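You operate a simulated robot arm through the tools that you are given. There is no shell and no other tool. Be economical: measure what you need, move in short steps, check, and stop when the job is done.

You run a simulated robot arm. Do the job below in one go: nothing can be reset, and whatever is moved stays where it is left.

JOB
Move the fan's white plug to the blue socket with the power strip off, then run the fan on SLOW.
Fine: red switch off before the plug comes out, on again once it is in; leave the steamer and its plug alone. Where these are worked on the way, their far stop is far enough and under half their travel is too little: red switch.

The check looks at the end state, three seconds after you hand in, the way a careful person would. Anything else that was tipped, shoved, dropped, spilled or broken makes it a failure.

ROBOT AND FRAMES
A 6-joint arm with a two-finger gripper, on a carriage that runs on a rail from [0.001, -1.024] to [-0.001, 1.116] (x, y) and turns from -146 to 186 degrees about z. Base frame: it is fixed where the carriage stands at the start and does not move with it; the origin is on the floor, on the carriage's upright axis, x ahead of it, y to its left, z up. Lengths are in m, angles in degrees, forces in N, time in s.
Its first joint turns from -115.0 to 115.0 degrees. Places, roughly: blue socket [0.8, 0.1, 0.9]; fan knob [0.7, 0.6, 0.8]; floor fan [0.9, 0.6, 0.6]; power strip [1.1, 0.2, 1]; red switch [0.8, 0.3, 0.9]; steamer knob [1.1, 0.1, 1.1]; yellow socket [0.8, 0.1, 0.9]. Payload 3.43 kg.
Tool frame: the origin (TCP) lies between the finger pads and is the grasp point; the fingertips stand 0.03 m ahead of it; z points along the fingers, y is the line along which they close. The gripper opens to 0.104 m. The gripper's body begins 0.057 m behind the TCP.
Orientation is that of the tool frame in the base frame, as a unit quaternion [w, x, y, z]. With the fingers straight down and closing along the base's y, the tool's x points along the base's -x, its y along +y and its z along -z.

CONTROLS
- The arm moves only by the tool step_arm. Its argument "commands" is text: rows parted by semicolons, each of 6 numbers parted by spaces: the shift along the base's x, y, z in m, then the turn, a rotation vector about the base's x, y, z in degrees. In form: tx ty tz rx ry rz; .... A call has 1 to 20 rows; each row is the pose to reach, as a shift and turn from the pose commanded when the call began. "jaw" is the gripper command, from -1 (fully open) to 1 (shut), values between in proportion, set as the call begins (left out, the last holds). A row lasts 0.2 s, in which the tool goes at most 0.05 m and 8.6 degrees; a call with a longer step from one row to the next is refused whole, and so is a gripper value outside its range. Where a pose cannot be reached the arm comes as near as it can. A force on the tool above 40 N (or 10 N above the force at the start of the call, whichever is more), or a blocked arm, ends the call early, and 0.2 s more pass. The fingers move at their own pace (about 0.072 m/s each) and stop on an object; they squeeze with about 27 N. The grip force told is the motor's: it shows also when the fingers shut on nothing. Time passes only in rows, and 0.2 s behind the last, so rows that repeat a pose let the fingers close. It gives the time, the measured TCP pose, the force on the tool (base axes), the opening and the grip force at its end, in the units of the frame above (readings bear some noise), with the torque about the TCP (base axes, N m) and any sound that the robot's microphone picked up.
- Cameras (640 x 400 px; columns grow to the right, rows downward): "scene" is now at [0.0218, 0.2157, 1.5397]; the picture's right is [0.25, -0.97, 0.00], its down [-0.60, -0.15, -0.79] and it looks along [0.76, 0.20, -0.62] (base axes); focal length 296 px, centre (320, 200). "wrist" rides on the gripper at [0.067, 0.018, -0.09] in the tool frame; the picture's right is [-0.25, 0.97, 0.00], its down [-0.73, -0.19, -0.66] and it looks along [-0.64, -0.17, 0.75] (tool axes); focal length 218 px, centre (320, 200). There is no depth. A picture from a camera that has moved, and an enlarged one, comes with that camera's place and axes in the base frame and with its lens.
- get_image(camera): a new picture of that camera. It takes no simulated time.
- raise_lower(by): slides the trunk up (or, below 0, down) by that many m; the arm and the scene camera ride with it, the base frame stays. It gives what a move gives, with no picture.
- roll_base(legs): drives the robot by 1 to 6 legs, each [ahead, left, turn to the left] in m, m and degrees, along the robot's own axes; the way and the turn of a leg run together, so that a leg with both is an arc; at most 1.5 m and 180 degrees a leg. The arm and the cameras ride along, it lands a little off, and it stops where it bumps. It keeps to its track: a leg is cut to what the track allows. It gives what a move gives.
- head_to(pan, tilt): turns the head with the scene camera to pan (to the left, within 155 degrees either way) and tilt (down, from -29 to 69), counted from straight ahead of the robot. It gives what a move gives.
- close_up(camera, box): a new picture of the part [left, top, right, bottom] of that camera's present view, enlarged. It takes no simulated time.
- close_job(): hands the job in; it is judged then, once.

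Go step by step. Nothing tells you exact positions but the pictures and the camera data: compare them with the known pose of the tool, close in by small moves and look again before you grip or let go. The budget is 120 turns and 82 pictures, counting those below and the enlarged ones. Unless the task says otherwise, let go and move clear before handing in, and close with one line.

The tools are called after ">>>" by a JSON object that holds its "op" and its "data". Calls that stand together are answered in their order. step_arm: Moves the arm, as the interface text tells. Its arguments: {"type":"object","properties":{"commands":{"type":"string"},"jaw":{"type":"number"}},"required":["commands"]} The other tools are called the same way: raise_lower (by) slides the trunk up or down; roll_base (legs) drives the base; head_to (pan, tilt) turns the head that bears the scene camera; get_image (camera) takes a picture; close_up (camera, box) takes an enlarged picture of a part of a camera's view; close_job () hands the job in.

At the start:

```text
time: 0.0
ee_pos: [0.6746, 0.1794, 1.1945]
tcp_rot: [0.0, -0.001, 1.0, -0.001]
force: [-0.3, 0.1, -0.1]
ft_torque: [-0.01, -0.01, -0.05]
grip_width: 0.1039
grip_force: 0.0
trunk travel left (down, up): [-0.6, 0.39]
robot x, y, heading: [0.0023, 0.0035, 0.1]
head pan, tilt: [14.5, 38.0]
```

scene: 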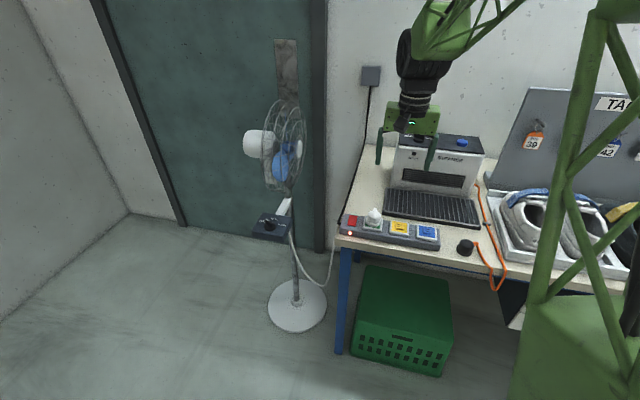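
wrist: 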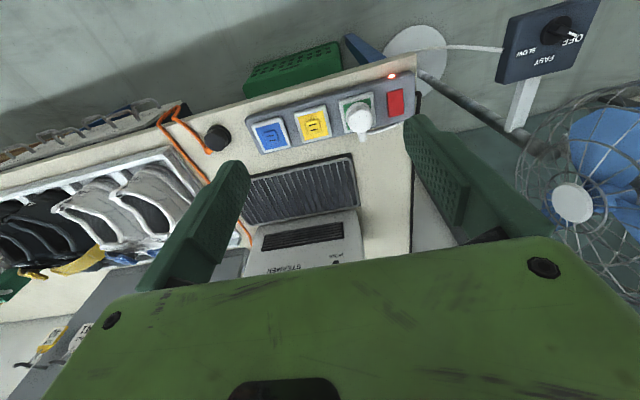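

I see the power strip on the bench's near edge with red switch, white plug in the green socket, then yellow and blue sockets; the fan's control box hangs on its pole. I'll look closer at both.

>>> {"op": "close_up", "data": {"camera": "scene", "box": [330, 190, 490, 290]}}

>>> {"op": "close_up", "data": {"camera": "wrist", "box": [240, 60, 440, 185]}}

>>> {"op": "close_up", "data": {"camera": "wrist", "box": [480, 0, 640, 100]}}

>>> {"op": "close_up", "data": {"camera": "scene", "box": [230, 180, 326, 240]}}

```text
4.00 times, centred on (410, 240) of scene
camera zoom: at [0.0218, 0.2157, 1.5397], right [0.25, -0.97, 0.0], down [-0.6, -0.15, -0.79], along [0.76, 0.2, -0.62], focal length 1183 px, centre (-40, 40)
```

zoom: 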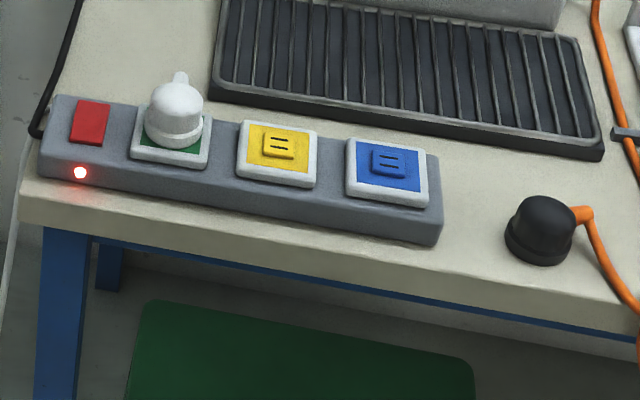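

```text
3.20 times, centred on (340, 122) of wrist
camera zoom: at [0.6072, 0.1965, 1.2849], right [0.25, 0.97, 0.0], down [0.73, -0.19, 0.66], along [0.64, -0.17, -0.75], focal length 698 px, centre (256, 448)
```

zoom: 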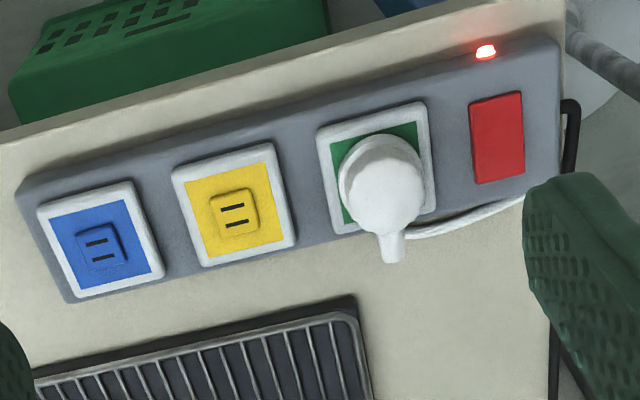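

```text
4.00 times, centred on (560, 50) of wrist
camera zoom: at [0.6072, 0.1965, 1.2849], right [0.25, 0.97, 0.0], down [0.73, -0.19, 0.66], along [0.64, -0.17, -0.75], focal length 873 px, centre (-640, 800)
```

zoom: 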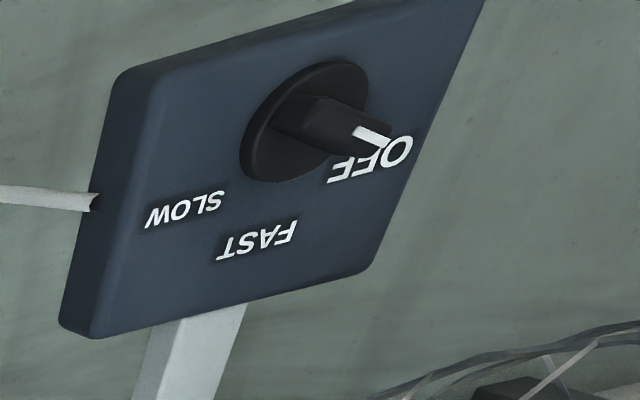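

```text
6.67 times, centred on (278, 210) of scene
camera zoom: at [0.0218, 0.2157, 1.5397], right [0.25, -0.97, 0.0], down [-0.6, -0.15, -0.79], along [0.76, 0.2, -0.62], focal length 1972 px, centre (600, 133)
```

zoom: 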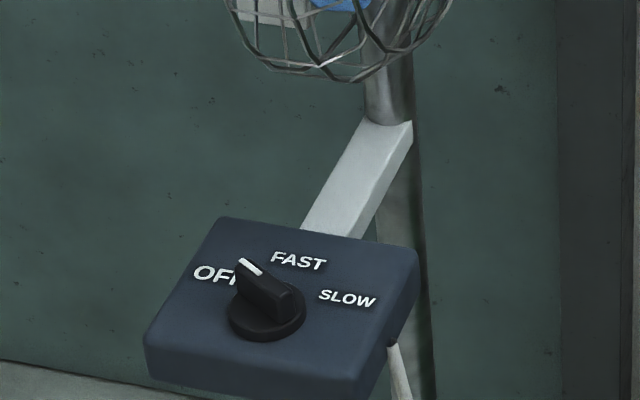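

The strip runs about along y: red switch near [0.77, 0.30, 0.87], white plug near [0.78, 0.23], blue socket near [0.77, 0.06]. I'll bring the closed gripper above the red switch and look.

>>> {"op": "step_arm", "data": {"commands": "0.016 0.02 -0.033 0 0 0;0.032 0.04 -0.066 0 0 0;0.048 0.06 -0.1 0 0 0;0.064 0.08 -0.133 0 0 0;0.08 0.1 -0.166 0 0 0;0.095 0.118 -0.2 0 0 0;0.095 0.118 -0.22 0 0 0;0.095 0.118 -0.22 0 0 0", "jaw": 1}}

>>> {"op": "get_image", "data": {"camera": "wrist"}}

>>> {"op": "close_up", "data": {"camera": "scene", "box": [330, 150, 490, 250]}}

```text
time: 1.8
ee_pos: [0.768, 0.2958, 0.9768]
tcp_rot: [0.0, 0.0, 1.0, 0.0]
force: [-0.2, 0.8, -0.5]
ft_torque: [-0.01, 0.01, 0.03]
grip_width: 0.0001
grip_force: 27.5
trunk travel left (down, up): [-0.6, 0.39]
robot x, y, heading: [0.0009, 0.0026, -0.1]
head pan, tilt: [14.5, 38.0]
```

```text
75 pictures are left
camera wrist: at [0.7007, 0.3137, 1.0663], right [0.25, 0.97, 0.0], down [0.73, -0.19, 0.66], along [0.64, -0.17, -0.75], focal length 218 px, centre (320, 200)
```

wrist: 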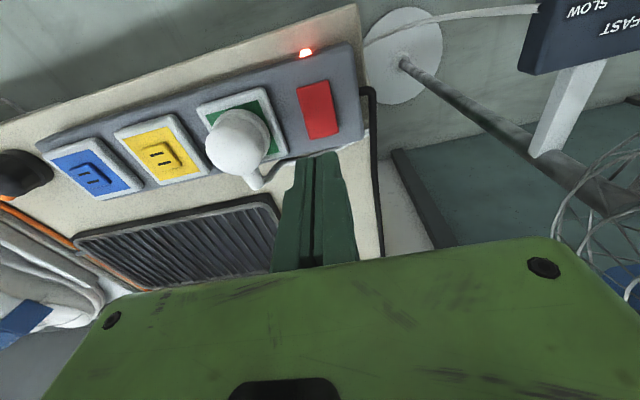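

```text
4.00 times, centred on (410, 200) of scene
camera zoom: at [0.022, 0.2158, 1.5397], right [0.25, -0.97, 0.0], down [-0.6, -0.15, -0.79], along [0.76, 0.2, -0.62], focal length 1183 px, centre (-40, 200)
```

zoom: 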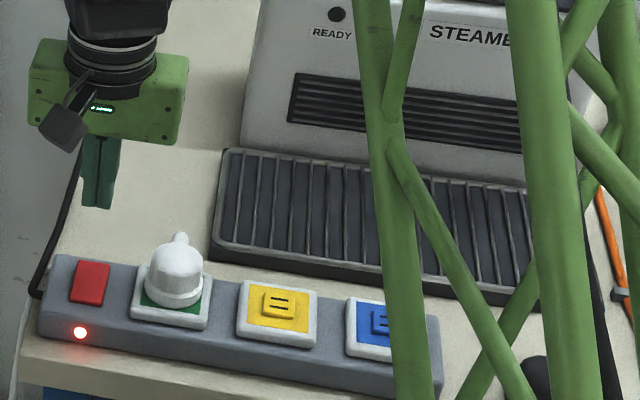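

Red switch sits almost directly below the tool at about [0.767, 0.296]. I'll check how it is tilted before pressing.

>>> {"op": "close_up", "data": {"camera": "wrist", "box": [270, 40, 366, 160]}}

>>> {"op": "close_up", "data": {"camera": "scene", "box": [338, 205, 386, 245]}}

```text
3.33 times, centred on (318, 100) of wrist
camera zoom: at [0.7007, 0.3137, 1.0663], right [0.25, 0.97, 0.0], down [0.73, -0.19, 0.66], along [0.64, -0.17, -0.75], focal length 728 px, centre (327, 533)
```

zoom: 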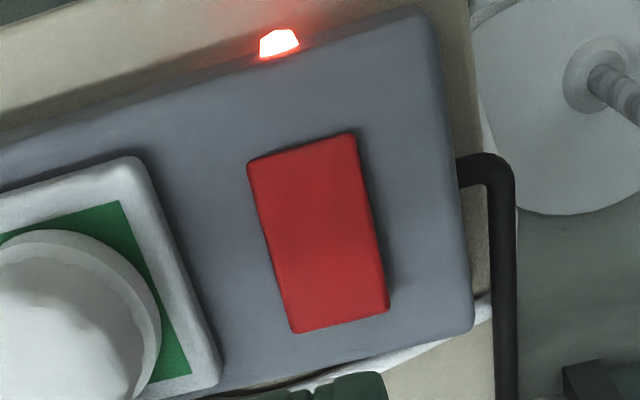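

```text
10.00 times, centred on (362, 225) of scene
camera zoom: at [0.022, 0.2158, 1.5397], right [0.25, -0.97, 0.0], down [-0.6, -0.15, -0.79], along [0.76, 0.2, -0.62], focal length 2958 px, centre (-100, -50)
```

zoom: 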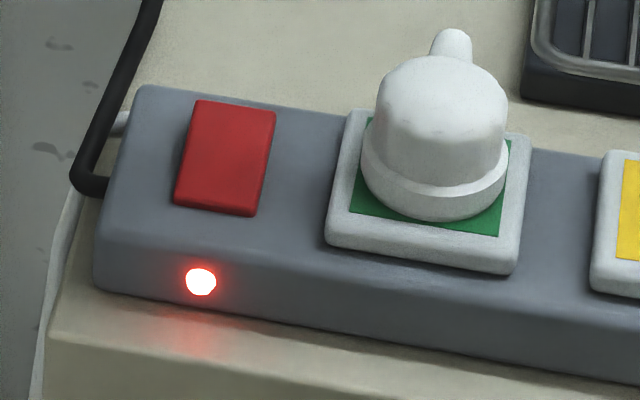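

The rocker's far (+x) end stands higher (z≈0.877 versus 0.867), so it's tilted to ON toward the LED. I'll press the far end gently.

>>> {"op": "step_arm", "data": {"commands": "0.016 -0.001 -0.03 0 0 0;0.016 -0.001 -0.06 0 0 0;0.016 -0.001 -0.067 0 0 0;0.016 -0.001 -0.072 0 0 0;0.016 -0.001 -0.076 0 0 0;0.016 -0.001 -0.08 0 0 0"}}

>>> {"op": "close_up", "data": {"camera": "scene", "box": [330, 190, 410, 250]}}

```text
time: 3.2
ee_pos: [0.7851, 0.2945, 0.8973]
tcp_rot: [0.0, 0.0, 1.0, 0.0]
force: [-1.0, 0.3, 8.6]
ft_torque: [-0.01, 0.12, 0.01]
grip_width: 0.0059
grip_force: 34.4
trunk travel left (down, up): [-0.6, 0.39]
robot x, y, heading: [0.0008, -0.0044, -0.2]
head pan, tilt: [14.5, 38.0]
```

```text
6.67 times, centred on (370, 220) of scene
camera zoom: at [0.0213, 0.2156, 1.5399], right [0.25, -0.97, 0.0], down [-0.6, -0.15, -0.79], along [0.76, 0.2, -0.62], focal length 1972 px, centre (-13, 67)
```

zoom: 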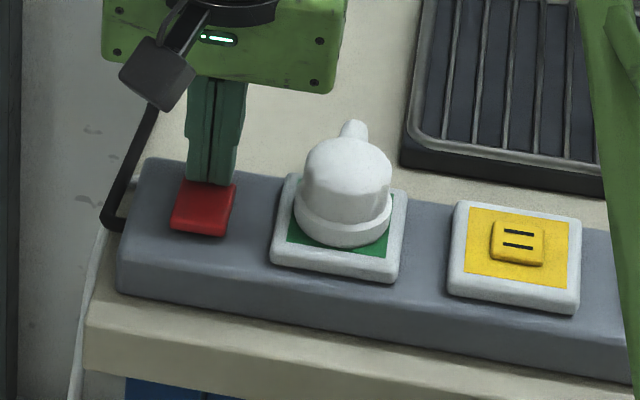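

The LED went dark. I'll press slightly further to the stop, then lift and go over the plug.

>>> {"op": "step_arm", "data": {"commands": "0 0 -0.003 0 0 0;0 0 -0.005 0 0 0;0 0 -0.005 0 0 0;0 0 0.03 0 0 0;0 0 0.06 0 0 0;0 0 0.1 0 0 0;-0.02 -0.035 0.12 0 0 0;-0.03 -0.075 0.12 0 0 0;-0.03 -0.075 0.12 0 0 0"}}

>>> {"op": "get_image", "data": {"camera": "wrist"}}

>>> {"op": "close_up", "data": {"camera": "scene", "box": [330, 190, 410, 250]}}

```text
time: 3.7
ee_pos: [0.7859, 0.2958, 0.8963]
tcp_rot: [0.003, 0.0, 1.0, 0.0]
force: [-3.5, -2.4, 23.4]
ft_torque: [-0.05, 0.35, 0.04]
grip_width: 0.0062
grip_force: 34.7
trunk travel left (down, up): [-0.6, 0.39]
robot x, y, heading: [0.0003, -0.0018, 0.1]
head pan, tilt: [14.5, 38.0]
stopped in row 2: the force on the tool passed its limit at 45 N (the readings are from after the stop); the commanded pose is now the measured one
```

```text
70 pictures are left
camera wrist: at [0.7184, 0.3134, 0.9858], right [0.25, 0.97, 0.0], down [0.73, -0.19, 0.66], along [0.64, -0.16, -0.75], focal length 218 px, centre (320, 200)
```

wrist: 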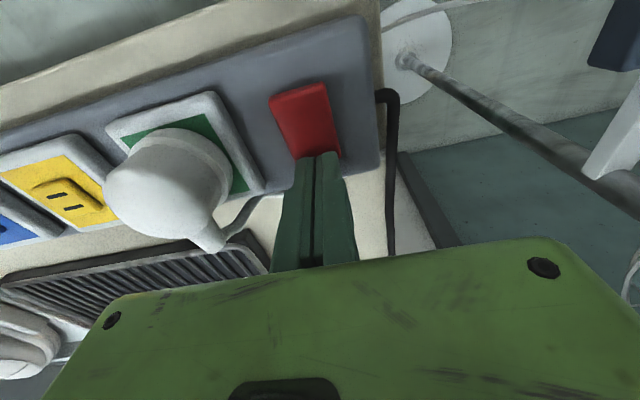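

```text
6.67 times, centred on (370, 220) of scene
camera zoom: at [0.0205, 0.2151, 1.5399], right [0.25, -0.97, 0.0], down [-0.6, -0.15, -0.79], along [0.76, 0.2, -0.61], focal length 1972 px, centre (-13, 67)
```

zoom: 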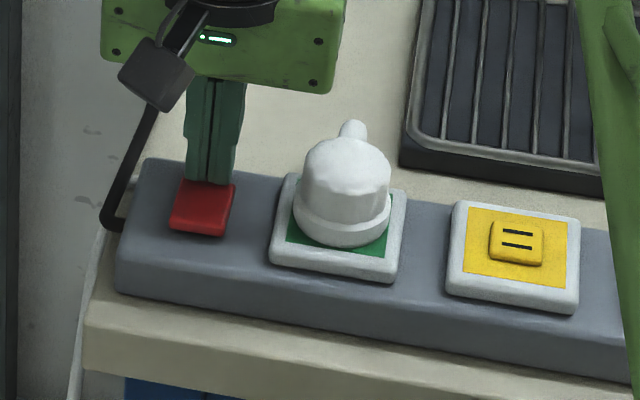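

The rocker is at its off stop and the LED is dark. Now I lift, move over the plug and open the fingers.

>>> {"op": "step_arm", "data": {"commands": "0 0 0.03 0 0 0;0 0 0.06 0 0 0;0 0 0.1 0 0 0;-0.01 -0.035 0.12 0 0 0;-0.018 -0.075 0.12 0 0 0;-0.018 -0.075 0.12 0 0 0"}}

>>> {"op": "step_arm", "data": {"commands": "0 0 0 0 0 0;0 0 0 0 0 0;0 0 0 0 0 0", "jaw": -0.3}}

>>> {"op": "get_image", "data": {"camera": "wrist"}}

>>> {"op": "close_up", "data": {"camera": "scene", "box": [330, 170, 450, 250]}}

```text
time: 5.1
ee_pos: [0.7687, 0.2198, 1.0151]
tcp_rot: [0.002, 0.001, 1.0, 0.001]
force: [0.1, -0.2, -0.2]
ft_torque: [0.0, -0.01, -0.02]
grip_width: 0.0
grip_force: 34.6
trunk travel left (down, up): [-0.6, 0.39]
robot x, y, heading: [0.0011, 0.0018, -0.1]
head pan, tilt: [14.5, 38.0]
```

```text
time: 5.9
ee_pos: [0.7683, 0.2199, 1.0147]
tcp_rot: [0.001, 0.001, 1.0, 0.0]
force: [-0.9, 0.6, 0.3]
ft_torque: [0.0, -0.03, -0.01]
grip_width: 0.0675
grip_force: 0.1
trunk travel left (down, up): [-0.6, 0.39]
robot x, y, heading: [-0.002, 0.0038, -0.0]
head pan, tilt: [14.5, 38.0]
```

```text
68 pictures are left
camera wrist: at [0.7008, 0.2387, 1.1045], right [0.25, 0.97, 0.0], down [0.73, -0.19, 0.66], along [0.64, -0.17, -0.75], focal length 218 px, centre (320, 200)
```

wrist: 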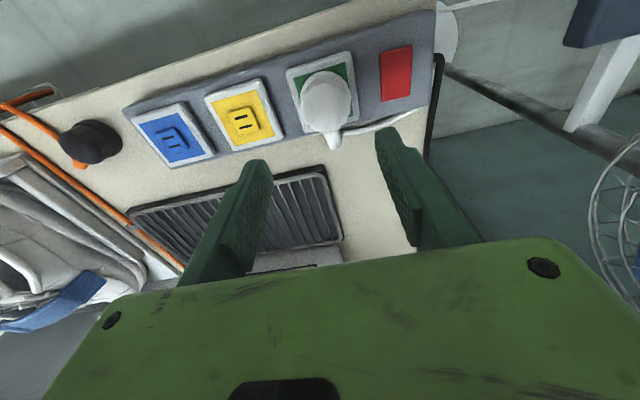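

```text
5.00 times, centred on (390, 210) of scene
camera zoom: at [0.0218, 0.2157, 1.5397], right [0.25, -0.97, 0.0], down [-0.6, -0.15, -0.79], along [0.76, 0.2, -0.62], focal length 1479 px, centre (-30, 150)
```

zoom: 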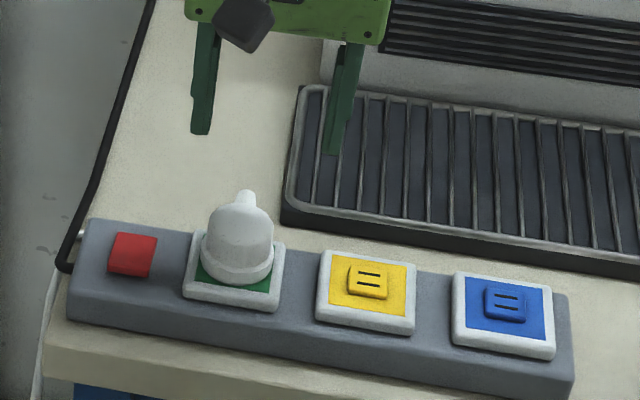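

LED is dark with the switch flat at the off end. I'll zoom the wrist view to fix socket and plug positions accurately.

>>> {"op": "close_up", "data": {"camera": "wrist", "box": [120, 40, 280, 180]}}

>>> {"op": "close_up", "data": {"camera": "wrist", "box": [270, 30, 430, 160]}}

```text
2.86 times, centred on (200, 110) of wrist
camera zoom: at [0.7008, 0.2387, 1.1045], right [0.25, 0.97, 0.0], down [0.73, -0.19, 0.66], along [0.64, -0.17, -0.75], focal length 624 px, centre (663, 457)
```

zoom: 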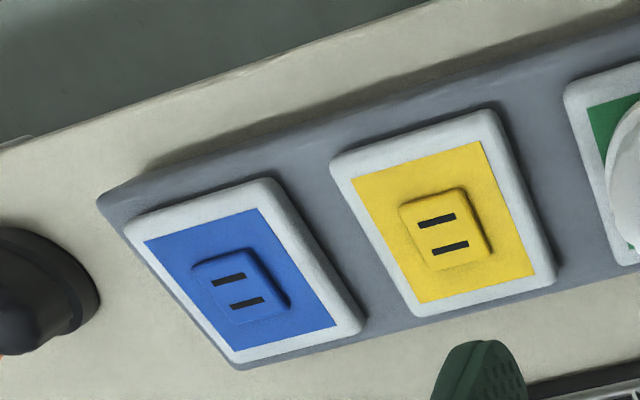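

```text
3.08 times, centred on (350, 95) of wrist
camera zoom: at [0.7008, 0.2387, 1.1045], right [0.25, 0.97, 0.0], down [0.73, -0.19, 0.66], along [0.64, -0.17, -0.75], focal length 672 px, centre (228, 523)
```

zoom: 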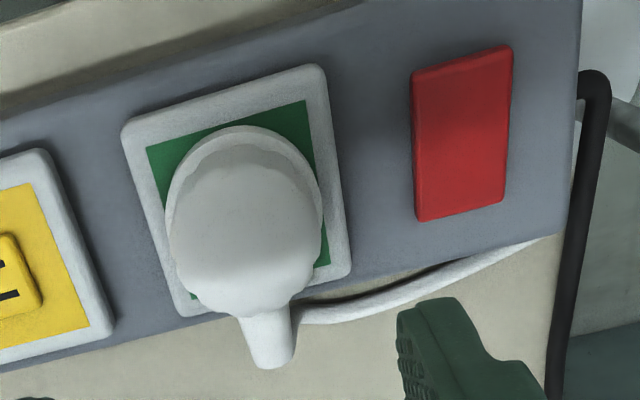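

Socket pitch works out to 0.086: green at y≈0.227, yellow 0.141, blue 0.056, all at x≈0.767. I'll lower around the plug and check.

>>> {"op": "step_arm", "data": {"commands": "0 0.007 -0.02 0 0 0;0 0.007 -0.05 0 0 0;0 0.007 -0.07 0 0 0;0 0.007 -0.07 0 0 0", "jaw": -0.4}}

>>> {"op": "get_image", "data": {"camera": "wrist"}}

>>> {"op": "close_up", "data": {"camera": "scene", "box": [330, 170, 450, 250]}}

```text
time: 6.9
ee_pos: [0.7681, 0.2275, 0.9438]
tcp_rot: [0.003, 0.0, 1.0, 0.001]
force: [0.3, 0.7, -1.0]
ft_torque: [0.02, 0.02, 0.01]
grip_width: 0.0728
grip_force: 0.1
trunk travel left (down, up): [-0.6, 0.39]
robot x, y, heading: [0.0058, 0.0005, -0.1]
head pan, tilt: [14.5, 38.0]
```

```text
64 pictures are left
camera wrist: at [0.7005, 0.2459, 1.0337], right [0.25, 0.97, 0.0], down [0.73, -0.19, 0.66], along [0.64, -0.17, -0.75], focal length 218 px, centre (320, 200)
```

wrist: 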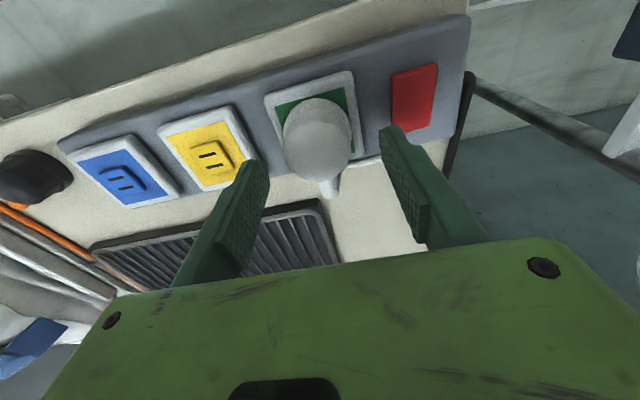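

```text
5.00 times, centred on (390, 210) of scene
camera zoom: at [0.0222, 0.2158, 1.5397], right [0.25, -0.97, 0.0], down [-0.6, -0.15, -0.79], along [0.76, 0.2, -0.62], focal length 1479 px, centre (-30, 150)
```

zoom: 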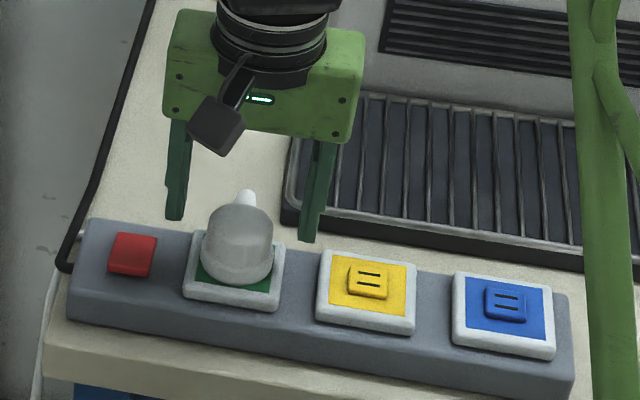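

The fingers straddle the plug. I'll descend to just above the socket plate and close.

>>> {"op": "step_arm", "data": {"commands": "-0.001 0 -0.015 0 0 0;-0.001 0 -0.028 0 0 0;-0.001 0 -0.028 0 0 0"}}

>>> {"op": "step_arm", "data": {"commands": "0 0 0 0 0 0;0 0 0 0 0 0;0 0 0 0 0 0;0 0 0 0 0 0", "jaw": 1}}

>>> {"op": "get_image", "data": {"camera": "wrist"}}

>>> {"op": "close_up", "data": {"camera": "scene", "box": [330, 170, 450, 250]}}

```text
time: 7.7
ee_pos: [0.7682, 0.2275, 0.9173]
tcp_rot: [0.002, 0.0, 1.0, 0.0]
force: [-0.7, -0.2, -0.3]
ft_torque: [0.0, 0.0, 0.0]
grip_width: 0.0729
grip_force: 0.1
trunk travel left (down, up): [-0.6, 0.39]
robot x, y, heading: [0.0021, -0.0002, 0.2]
head pan, tilt: [14.5, 38.0]
```

```text
time: 8.7
ee_pos: [0.7672, 0.2266, 0.9157]
tcp_rot: [0.002, 0.001, 1.0, 0.001]
force: [-1.5, -4.6, -5.3]
ft_torque: [-0.57, -0.01, 0.03]
grip_width: 0.0438
grip_force: 26.9
trunk travel left (down, up): [-0.6, 0.39]
robot x, y, heading: [0.0012, 0.0016, 0.0]
head pan, tilt: [14.5, 38.0]
```

```text
62 pictures are left
camera wrist: at [0.7001, 0.2451, 1.0059], right [0.25, 0.97, 0.0], down [0.73, -0.19, 0.66], along [0.64, -0.17, -0.75], focal length 218 px, centre (320, 200)
```

wrist: 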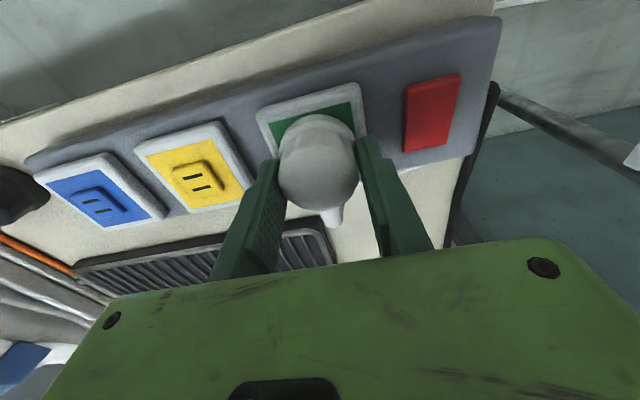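

```text
5.00 times, centred on (390, 210) of scene
camera zoom: at [0.022, 0.2156, 1.5396], right [0.25, -0.97, 0.0], down [-0.6, -0.15, -0.79], along [0.76, 0.2, -0.62], focal length 1479 px, centre (-30, 150)
```

zoom: 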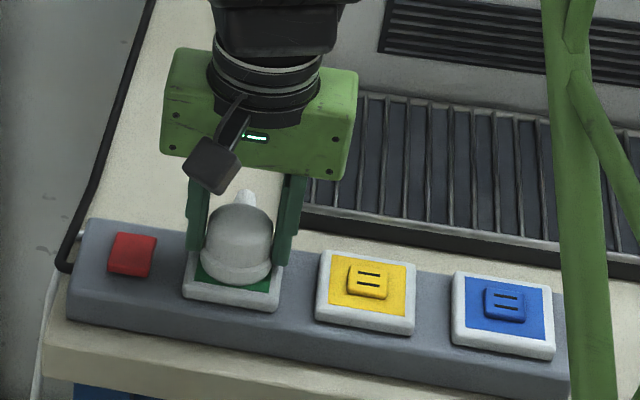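

The plug is gripped (0.044 m). Now I pull straight up slowly.

>>> {"op": "step_arm", "data": {"commands": "0 0 0.005 0 0 0;0 0 0.01 0 0 0;0 0 0.018 0 0 0;0 0 0.028 0 0 0;0 0 0.04 0 0 0;0 0 0.06 0 0 0;0 0 0.06 0 0 0"}}

>>> {"op": "get_image", "data": {"camera": "wrist"}}

>>> {"op": "close_up", "data": {"camera": "scene", "box": [330, 160, 450, 250]}}

```text
time: 10.3
ee_pos: [0.7679, 0.2278, 0.9792]
tcp_rot: [0.002, 0.0, 1.0, 0.001]
force: [0.0, -0.7, -0.8]
ft_torque: [0.03, -0.02, -0.01]
grip_width: 0.0438
grip_force: 26.8
trunk travel left (down, up): [-0.6, 0.39]
robot x, y, heading: [0.0023, -0.002, -0.1]
head pan, tilt: [14.5, 38.0]
```

```text
60 pictures are left
camera wrist: at [0.7003, 0.2458, 1.0669], right [0.25, 0.97, 0.0], down [0.73, -0.19, 0.66], along [0.64, -0.16, -0.75], focal length 218 px, centre (320, 200)
```

wrist: 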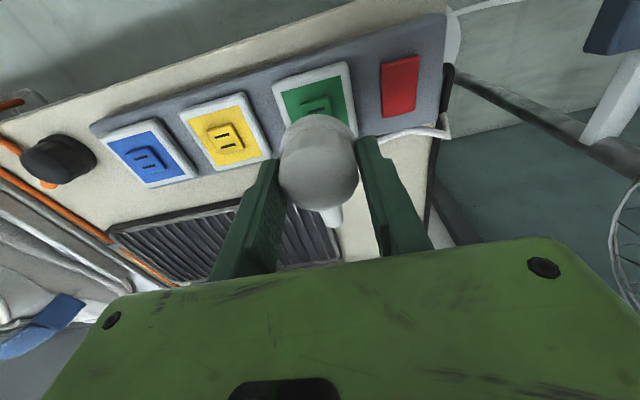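

```text
4.44 times, centred on (390, 205) of scene
camera zoom: at [0.0216, 0.2157, 1.5397], right [0.25, -0.97, 0.0], down [-0.6, -0.15, -0.79], along [0.76, 0.2, -0.62], focal length 1315 px, centre (9, 178)
```

zoom: 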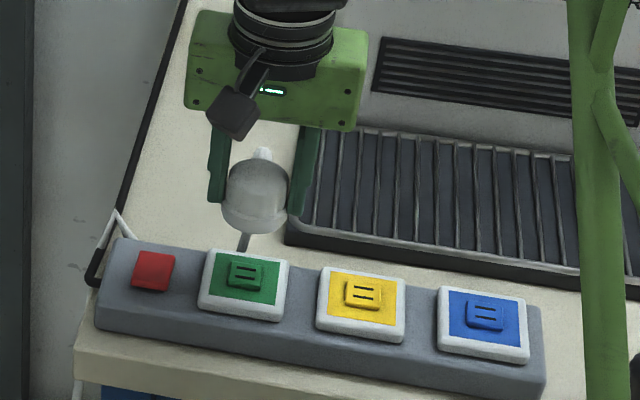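

The plug is free and its prongs are clear. I'll carry it over the yellow socket to the blue one and look.

>>> {"op": "step_arm", "data": {"commands": "0 -0.04 0.01 0 0 0;0 -0.08 0.01 0 0 0;0 -0.12 0.01 0 0 0;0 -0.16 0 0 0 0;0 -0.172 0 0 0 0;0 -0.172 0 0 0 0;0 -0.172 0 0 0 0"}}

>>> {"op": "get_image", "data": {"camera": "wrist"}}

>>> {"op": "get_image", "data": {"camera": "scene"}}

```text
time: 11.9
ee_pos: [0.7673, 0.0559, 0.9765]
tcp_rot: [0.002, 0.0, 1.0, 0.001]
force: [-0.1, -0.5, -0.4]
ft_torque: [0.02, 0.01, 0.0]
grip_width: 0.0437
grip_force: 27.5
trunk travel left (down, up): [-0.6, 0.39]
robot x, y, heading: [-0.0015, -0.0, 0.2]
head pan, tilt: [14.5, 38.0]
```

```text
58 pictures are left
camera wrist: at [0.7001, 0.0744, 1.0655], right [0.25, 0.97, 0.0], down [0.73, -0.19, 0.66], along [0.64, -0.17, -0.75], focal length 218 px, centre (320, 200)
```

wrist: 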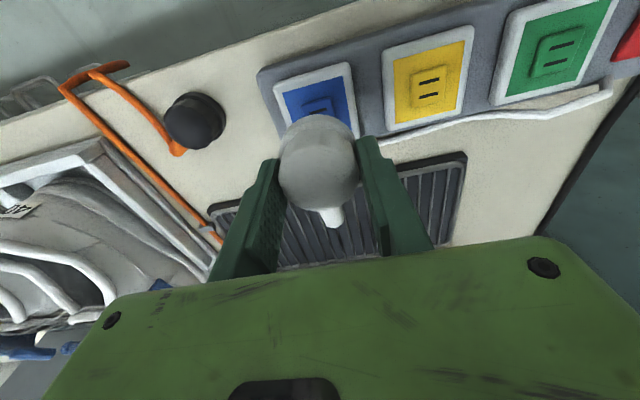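

```text
57 pictures are left
camera scene: at [0.0218, 0.2157, 1.5397], right [0.25, -0.97, 0.0], down [-0.6, -0.15, -0.79], along [0.76, 0.2, -0.62], focal length 296 px, centre (320, 200)
```

scene: 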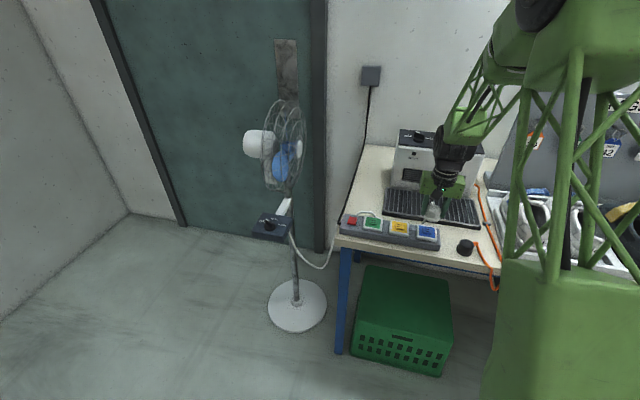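

The blue socket sits in the wrist view exactly where the green one sat after the pull, so alignment looks good. I'll lower partway and check with zooms.

>>> {"op": "step_arm", "data": {"commands": "0 -0.0005 -0.015 0 0 0;0 -0.0005 -0.03 0 0 0;0 -0.0005 -0.03 0 0 0"}}

>>> {"op": "close_up", "data": {"camera": "wrist", "box": [240, 30, 400, 150]}}

>>> {"op": "close_up", "data": {"camera": "scene", "box": [390, 180, 470, 250]}}

```text
time: 12.7
ee_pos: [0.7693, 0.0565, 0.9466]
tcp_rot: [0.001, 0.0, 1.0, 0.001]
force: [0.1, 0.9, -0.8]
ft_torque: [0.05, 0.0, 0.0]
grip_width: 0.0438
grip_force: 26.5
trunk travel left (down, up): [-0.6, 0.39]
robot x, y, heading: [-0.0016, -0.0007, -0.0]
head pan, tilt: [14.5, 38.0]
```

```text
3.33 times, centred on (320, 90) of wrist
camera zoom: at [0.7004, 0.0741, 1.0359], right [0.25, 0.97, 0.0], down [0.73, -0.19, 0.66], along [0.64, -0.17, -0.75], focal length 728 px, centre (320, 567)
```

zoom: 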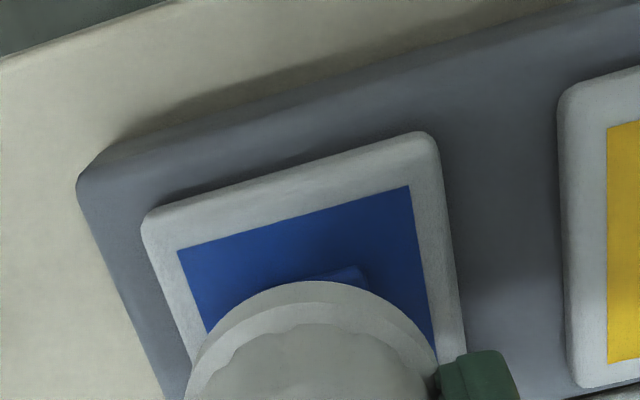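

```text
5.71 times, centred on (430, 215) of scene
camera zoom: at [0.0222, 0.2157, 1.5397], right [0.25, -0.97, 0.0], down [-0.6, -0.15, -0.79], along [0.76, 0.2, -0.62], focal length 1690 px, centre (-309, 114)
```

zoom: 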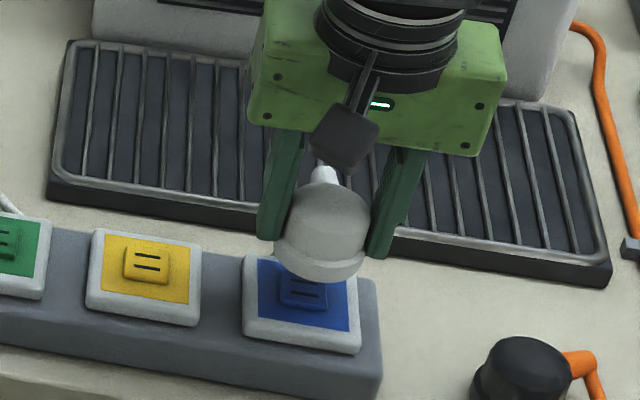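

The plug hangs centred over the blue socket. I'll insert slowly, watching force.

>>> {"op": "step_arm", "data": {"commands": "0 0 -0.006 0 0 0;0 0 -0.012 0 0 0;0 0 -0.018 0 0 0;0 0 -0.023 0 0 0;0 0 -0.027 0 0 0;0 0 -0.03 0 0 0;0 0 -0.032 0 0 0;0 0 -0.032 0 0 0"}}

>>> {"op": "close_up", "data": {"camera": "scene", "box": [390, 180, 470, 250]}}

>>> {"op": "get_image", "data": {"camera": "wrist"}}

```text
time: 14.5
ee_pos: [0.7666, 0.0569, 0.9155]
tcp_rot: [0.003, -0.001, 1.0, 0.001]
force: [4.1, 16.6, 23.0]
ft_torque: [0.0, 0.16, -0.12]
grip_width: 0.0438
grip_force: 27.6
trunk travel left (down, up): [-0.6, 0.39]
robot x, y, heading: [0.0026, -0.0023, -0.0]
head pan, tilt: [14.5, 38.0]
```

```text
5.71 times, centred on (430, 215) of scene
camera zoom: at [0.0207, 0.2167, 1.5399], right [0.25, -0.97, 0.0], down [-0.6, -0.15, -0.79], along [0.76, 0.2, -0.62], focal length 1690 px, centre (-309, 114)
```

zoom: 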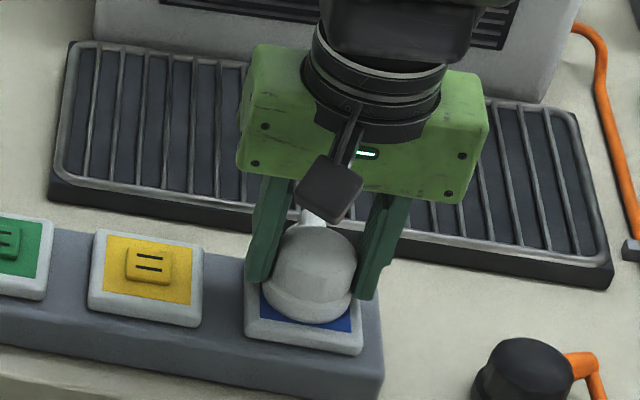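

```text
53 pictures are left
camera wrist: at [0.6998, 0.0749, 1.0057], right [0.25, 0.97, 0.0], down [0.73, -0.19, 0.66], along [0.64, -0.16, -0.75], focal length 218 px, centre (320, 200)
```

wrist: 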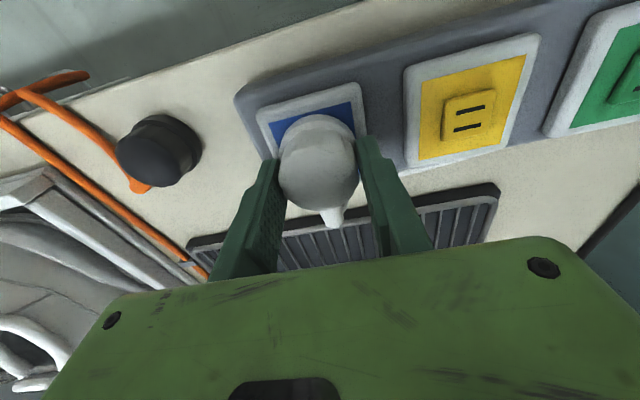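

The plug is seated at the same height it had originally. I'll ease the side load, nudge it down slightly, then release.

>>> {"op": "step_arm", "data": {"commands": "0 0.001 0 0 0 0;0 0.0015 -0.001 0 0 0;0 0.0015 -0.001 0 0 0"}}

>>> {"op": "step_arm", "data": {"commands": "0 0 0.001 0 0 0;0 0 0.001 0 0 0;0 0 0.001 0 0 0", "jaw": -0.4}}

>>> {"op": "step_arm", "data": {"commands": "0 0 0.015 0 0 0;0 0 0.04 0 0 0;0 0 0.08 0 0 0;0 0 0.11 0 0 0;0 0 0.11 0 0 0"}}

>>> {"op": "get_image", "data": {"camera": "wrist"}}

>>> {"op": "close_up", "data": {"camera": "scene", "box": [330, 170, 470, 260]}}

```text
time: 15.1
ee_pos: [0.7675, 0.0565, 0.9169]
tcp_rot: [0.005, 0.0, 1.0, 0.001]
force: [-7.1, 0.7, 18.5]
ft_torque: [-0.45, 0.5, -0.09]
grip_width: 0.0436
grip_force: 27.3
trunk travel left (down, up): [-0.6, 0.39]
robot x, y, heading: [0.0013, -0.0005, 0.1]
head pan, tilt: [14.5, 38.0]
stopped in row 3: the force on the tool passed its limit at 42 N (the readings are from after the stop); the commanded pose is now the measured one
```

```text
time: 15.9
ee_pos: [0.7673, 0.0567, 0.917]
tcp_rot: [0.003, 0.0, 1.0, 0.0]
force: [0.1, 0.0, -0.2]
ft_torque: [0.02, 0.02, 0.01]
grip_width: 0.0727
grip_force: 0.1
trunk travel left (down, up): [-0.6, 0.39]
robot x, y, heading: [0.0032, 0.001, -0.3]
head pan, tilt: [14.5, 38.0]
```

```text
time: 17.1
ee_pos: [0.7679, 0.0579, 1.0263]
tcp_rot: [0.004, 0.0, 1.0, 0.0]
force: [-0.3, 0.2, 0.4]
ft_torque: [0.04, 0.01, 0.03]
grip_width: 0.0728
grip_force: 0.0
trunk travel left (down, up): [-0.6, 0.39]
robot x, y, heading: [0.0026, 0.0005, -0.1]
head pan, tilt: [14.5, 38.0]
```

```text
52 pictures are left
camera wrist: at [0.699, 0.0749, 1.1167], right [0.25, 0.97, 0.0], down [0.72, -0.19, 0.66], along [0.64, -0.16, -0.75], focal length 218 px, centre (320, 200)
```

wrist: 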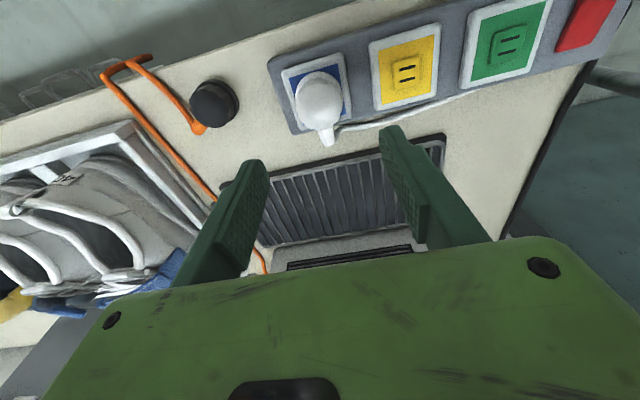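

```text
4.44 times, centred on (400, 215) of scene
camera zoom: at [0.0212, 0.2157, 1.5397], right [0.25, -0.97, 0.0], down [-0.6, -0.15, -0.79], along [0.76, 0.2, -0.62], focal length 1315 px, centre (-36, 133)
```

zoom: 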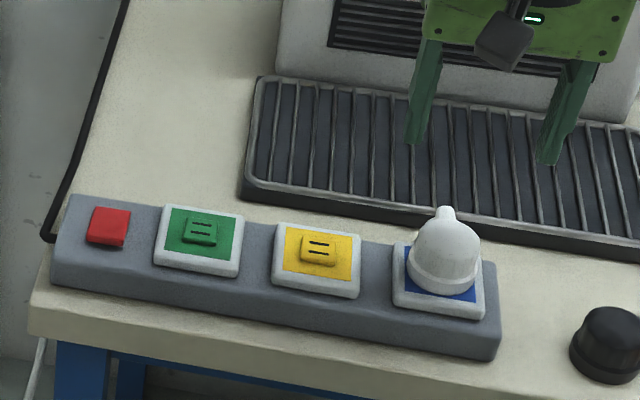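

The plug is seated in blue and stands upright. Now I go back to the red switch with the fingers shut to press its near end.

>>> {"op": "step_arm", "data": {"commands": "-0.005 0.045 0 0 0 0;-0.01 0.09 0 0 0 0;-0.015 0.135 0 0 0 0;-0.018 0.18 0 0 0 0;-0.018 0.215 0 0 0 0;-0.018 0.237 0 0 0 0;-0.018 0.237 -0.04 0 0 0;-0.018 0.237 -0.08 0 0 0;-0.018 0.237 -0.105 0 0 0;-0.018 0.237 -0.105 0 0 0", "jaw": 1}}

>>> {"op": "close_up", "data": {"camera": "wrist", "box": [240, 60, 400, 180]}}

>>> {"op": "close_up", "data": {"camera": "scene", "box": [330, 190, 410, 250]}}

```text
time: 19.3
ee_pos: [0.7495, 0.2929, 0.9213]
tcp_rot: [0.003, 0.0, 1.0, 0.001]
force: [0.3, -0.7, -0.1]
ft_torque: [0.01, -0.02, 0.02]
grip_width: 0.0
grip_force: 27.0
trunk travel left (down, up): [-0.6, 0.39]
robot x, y, heading: [-0.0016, 0.0003, 0.1]
head pan, tilt: [14.5, 38.0]
```

```text
3.33 times, centred on (320, 120) of wrist
camera zoom: at [0.6812, 0.3106, 1.0102], right [0.25, 0.97, 0.0], down [0.73, -0.19, 0.66], along [0.64, -0.16, -0.75], focal length 728 px, centre (320, 467)
```

zoom: 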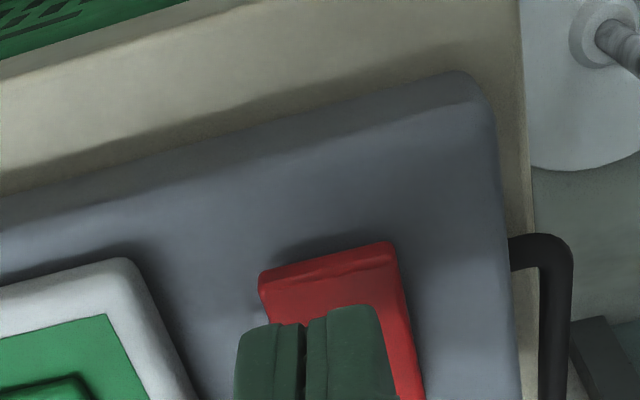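

```text
6.67 times, centred on (370, 220) of scene
camera zoom: at [0.0221, 0.2158, 1.5397], right [0.25, -0.97, 0.0], down [-0.6, -0.15, -0.79], along [0.76, 0.2, -0.62], focal length 1972 px, centre (-13, 67)
```

zoom: 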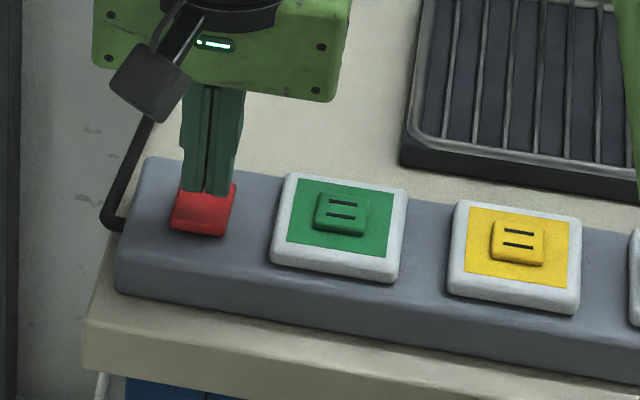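

The fingertips are over the near half of the rocker. I'll press down in small steps.

>>> {"op": "step_arm", "data": {"commands": "-0.001 0.002 -0.01 0 0 0;-0.001 0.002 -0.014 0 0 0;-0.001 0.002 -0.018 0 0 0;-0.001 0.002 -0.021 0 0 0;-0.001 0.002 -0.024 0 0 0;-0.001 0.002 -0.026 0 0 0;-0.001 0.002 -0.028 0 0 0"}}

>>> {"op": "close_up", "data": {"camera": "scene", "box": [330, 190, 410, 250]}}

```text
time: 21.1
ee_pos: [0.7485, 0.2955, 0.8975]
tcp_rot: [0.005, 0.0, 1.0, 0.003]
force: [-11.1, -3.2, 23.6]
ft_torque: [-0.06, -0.02, 0.01]
grip_width: 0.0062
grip_force: 34.5
trunk travel left (down, up): [-0.6, 0.39]
robot x, y, heading: [-0.001, 0.0017, 0.1]
head pan, tilt: [14.5, 38.0]
stopped in row 7: the force on the tool passed its limit at 41 N (the readings are from after the stop); the commanded pose is now the measured one
```

```text
6.67 times, centred on (370, 220) of scene
camera zoom: at [0.0201, 0.2151, 1.5398], right [0.25, -0.97, 0.0], down [-0.6, -0.15, -0.79], along [0.76, 0.2, -0.61], focal length 1972 px, centre (-13, 67)
```

zoom: 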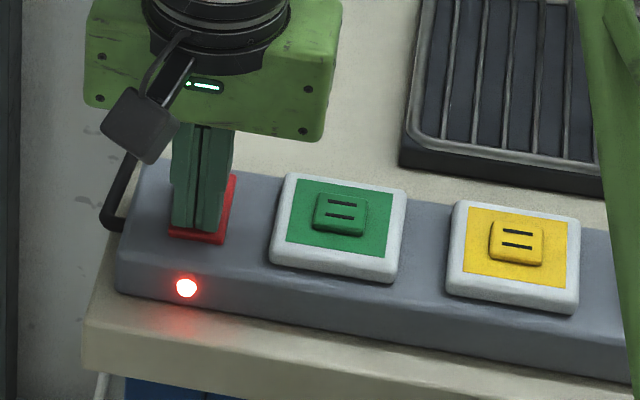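

The LED is lit: strip is on. I lift away and look at the fan and its control box.

>>> {"op": "step_arm", "data": {"commands": "0 0 0.03 0 0 0;0 0 0.07 0 0 0;0 0 0.11 0 0 0;-0.03 0.02 0.14 0 0 0;-0.07 0.03 0.16 0 0 0;-0.07 0.03 0.16 0 0 0"}}

>>> {"op": "head_to", "data": {"pan": 38, "tilt": 35}}

>>> {"op": "get_image", "data": {"camera": "wrist"}}

>>> {"op": "get_image", "data": {"camera": "scene"}}

```text
time: 22.5
ee_pos: [0.6781, 0.3263, 1.0571]
tcp_rot: [0.005, 0.0, 1.0, 0.001]
force: [-0.7, 1.0, 0.6]
ft_torque: [-0.01, -0.02, -0.03]
grip_width: 0.0
grip_force: 35.3
trunk travel left (down, up): [-0.6, 0.39]
robot x, y, heading: [0.0005, -0.0006, -0.0]
head pan, tilt: [14.5, 38.0]
```

```text
time: 23.4
ee_pos: [0.6791, 0.3284, 1.0567]
tcp_rot: [0.005, 0.0, 1.0, 0.002]
force: [-0.9, -0.7, -0.9]
ft_torque: [-0.01, -0.01, 0.0]
grip_width: 0.0001
grip_force: 34.6
trunk travel left (down, up): [-0.6, 0.39]
robot x, y, heading: [-0.0003, -0.0016, -0.0]
head pan, tilt: [38.0, 35.0]
```

```text
47 pictures are left
camera wrist: at [0.6108, 0.3453, 1.1454], right [0.25, 0.97, 0.01], down [0.72, -0.19, 0.66], along [0.64, -0.16, -0.75], focal length 218 px, centre (320, 200)
```

wrist: 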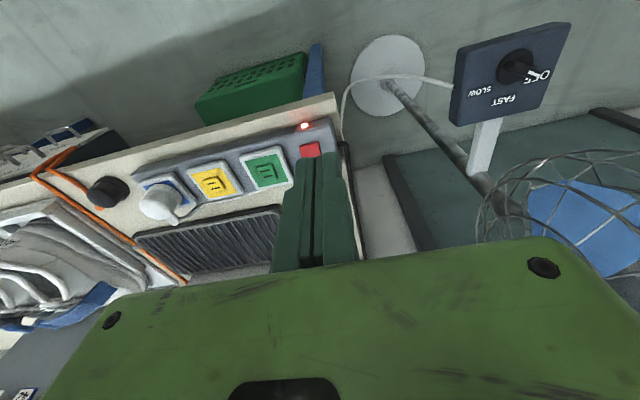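

```text
46 pictures are left
camera scene: at [0.0076, 0.2483, 1.5442], right [0.61, -0.79, 0.0], down [-0.45, -0.35, -0.82], along [0.65, 0.5, -0.57], focal length 296 px, centre (320, 200)
```

scene: 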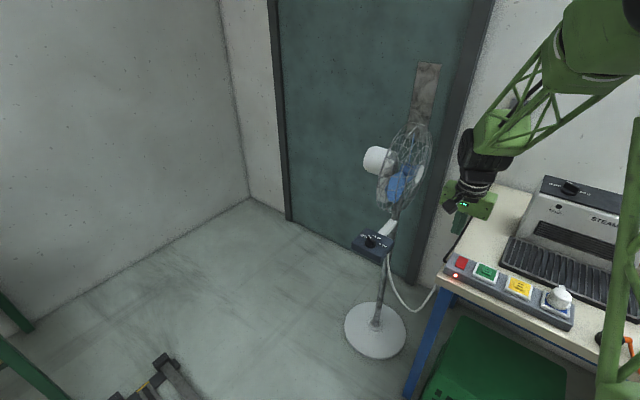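

>>> {"op": "close_up", "data": {"camera": "scene", "box": [330, 220, 410, 270]}}

>>> {"op": "close_up", "data": {"camera": "scene", "box": [340, 110, 468, 270]}}

>>> {"op": "close_up", "data": {"camera": "wrist", "box": [440, 10, 600, 130]}}

```text
8.00 times, centred on (370, 245) of scene
camera zoom: at [0.0076, 0.2483, 1.5442], right [0.61, -0.79, 0.0], down [-0.45, -0.35, -0.82], along [0.65, 0.5, -0.57], focal length 2366 px, centre (-80, -160)
```

zoom: 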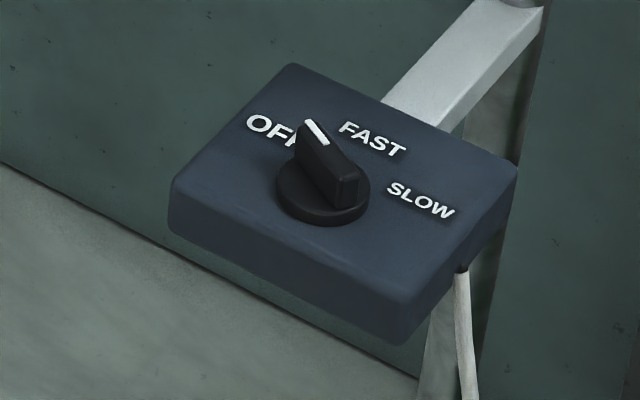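

```text
2.50 times, centred on (404, 190) of scene
camera zoom: at [0.0076, 0.2483, 1.5442], right [0.61, -0.79, 0.0], down [-0.45, -0.35, -0.82], along [0.65, 0.5, -0.57], focal length 740 px, centre (110, 225)
```

zoom: 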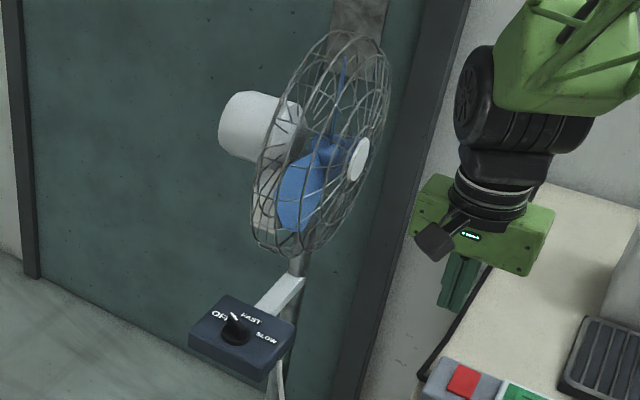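

```text
3.33 times, centred on (520, 70) of wrist
camera zoom: at [0.6108, 0.3453, 1.1454], right [0.25, 0.97, 0.01], down [0.72, -0.19, 0.66], along [0.64, -0.16, -0.75], focal length 728 px, centre (-347, 633)
```

zoom: 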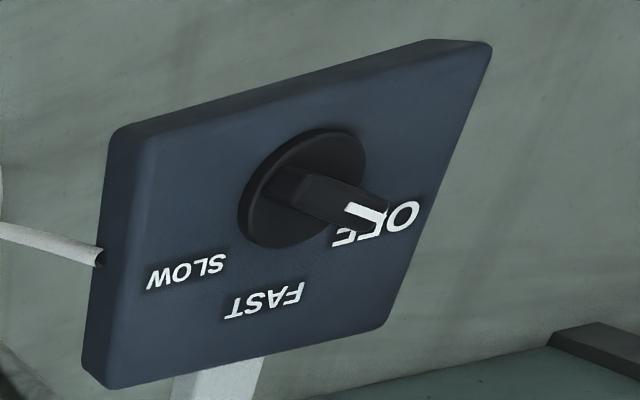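

Triangulating: knob axis ≈ [0.740, 0.589], disc top z≈0.802, bar top ≈0.824, with OFF, FAST, SLOW about +55°, +2°, −50° from +x, so SLOW is a clockwise turn. The fan cage overhangs at x≥0.76, so I'll retract, roll left to face the knob, and work with a leaned tool.

>>> {"op": "step_arm", "data": {"commands": "-0.03 -0.035 0.005 0 0 0;-0.06 -0.07 0.01 0 0 0;-0.08 -0.11 0.015 0 0 0;-0.1 -0.15 0.02 0 0 0;-0.11 -0.195 0.02 0 0 0;-0.115 -0.24 0.02 0 0 0;-0.115 -0.285 0.02 0 0 0;-0.115 -0.285 0.02 0 0 0"}}

>>> {"op": "roll_base", "data": {"legs": [[0, 0.57, 0]]}}

>>> {"op": "head_to", "data": {"pan": -5, "tilt": 40}}

>>> {"op": "get_image", "data": {"camera": "scene"}}

>>> {"op": "get_image", "data": {"camera": "wrist"}}

```text
time: 25.2
ee_pos: [0.5671, 0.0407, 1.0763]
tcp_rot: [0.005, 0.0, 1.0, 0.002]
force: [-0.6, -0.2, 0.0]
ft_torque: [0.0, 0.01, -0.01]
grip_width: 0.0
grip_force: 34.4
trunk travel left (down, up): [-0.6, 0.39]
robot x, y, heading: [0.0008, -0.0012, -0.1]
head pan, tilt: [38.0, 35.0]
```

```text
time: 28.6
ee_pos: [0.5662, 0.6163, 1.077]
tcp_rot: [0.005, -0.004, 1.0, 0.002]
force: [-0.4, -0.9, 0.5]
ft_torque: [0.01, 0.0, 0.01]
grip_width: 0.0002
grip_force: 34.7
trunk travel left (down, up): [-0.6, 0.39]
robot x, y, heading: [0.0006, 0.5684, 0.4]
head pan, tilt: [38.0, 35.0]
```

```text
time: 29.7
ee_pos: [0.5668, 0.6151, 1.0775]
tcp_rot: [0.005, -0.004, 1.0, 0.001]
force: [-0.4, -0.4, -0.1]
ft_torque: [-0.02, -0.01, -0.02]
grip_width: 0.0
grip_force: 34.7
trunk travel left (down, up): [-0.6, 0.39]
robot x, y, heading: [-0.0025, 0.5703, 0.5]
head pan, tilt: [-5.0, 40.0]
```

```text
42 pictures are left
camera scene: at [0.0206, 0.7567, 1.5367], right [-0.08, -1.0, 0.0], down [-0.64, 0.05, -0.77], along [0.76, -0.06, -0.64], focal length 296 px, centre (320, 200)
```

scene: 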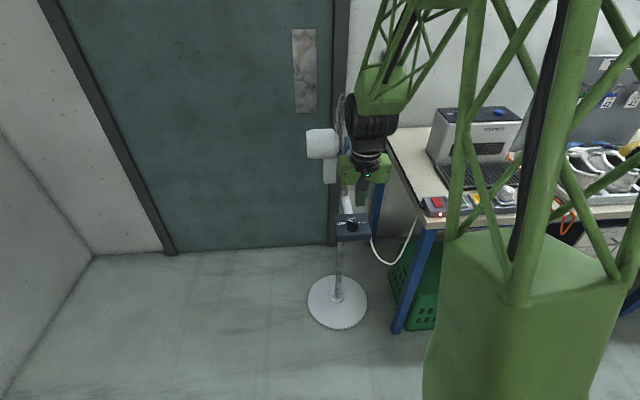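

```text
41 pictures are left
camera wrist: at [0.498, 0.6338, 1.1654], right [0.24, 0.97, 0.01], down [0.72, -0.19, 0.66], along [0.64, -0.16, -0.75], focal length 218 px, centre (320, 200)
```

wrist: 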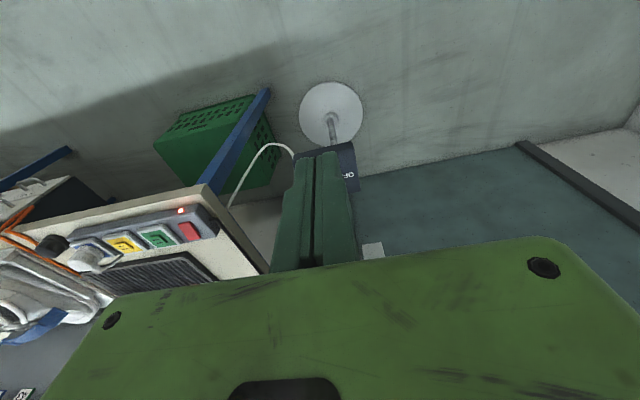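

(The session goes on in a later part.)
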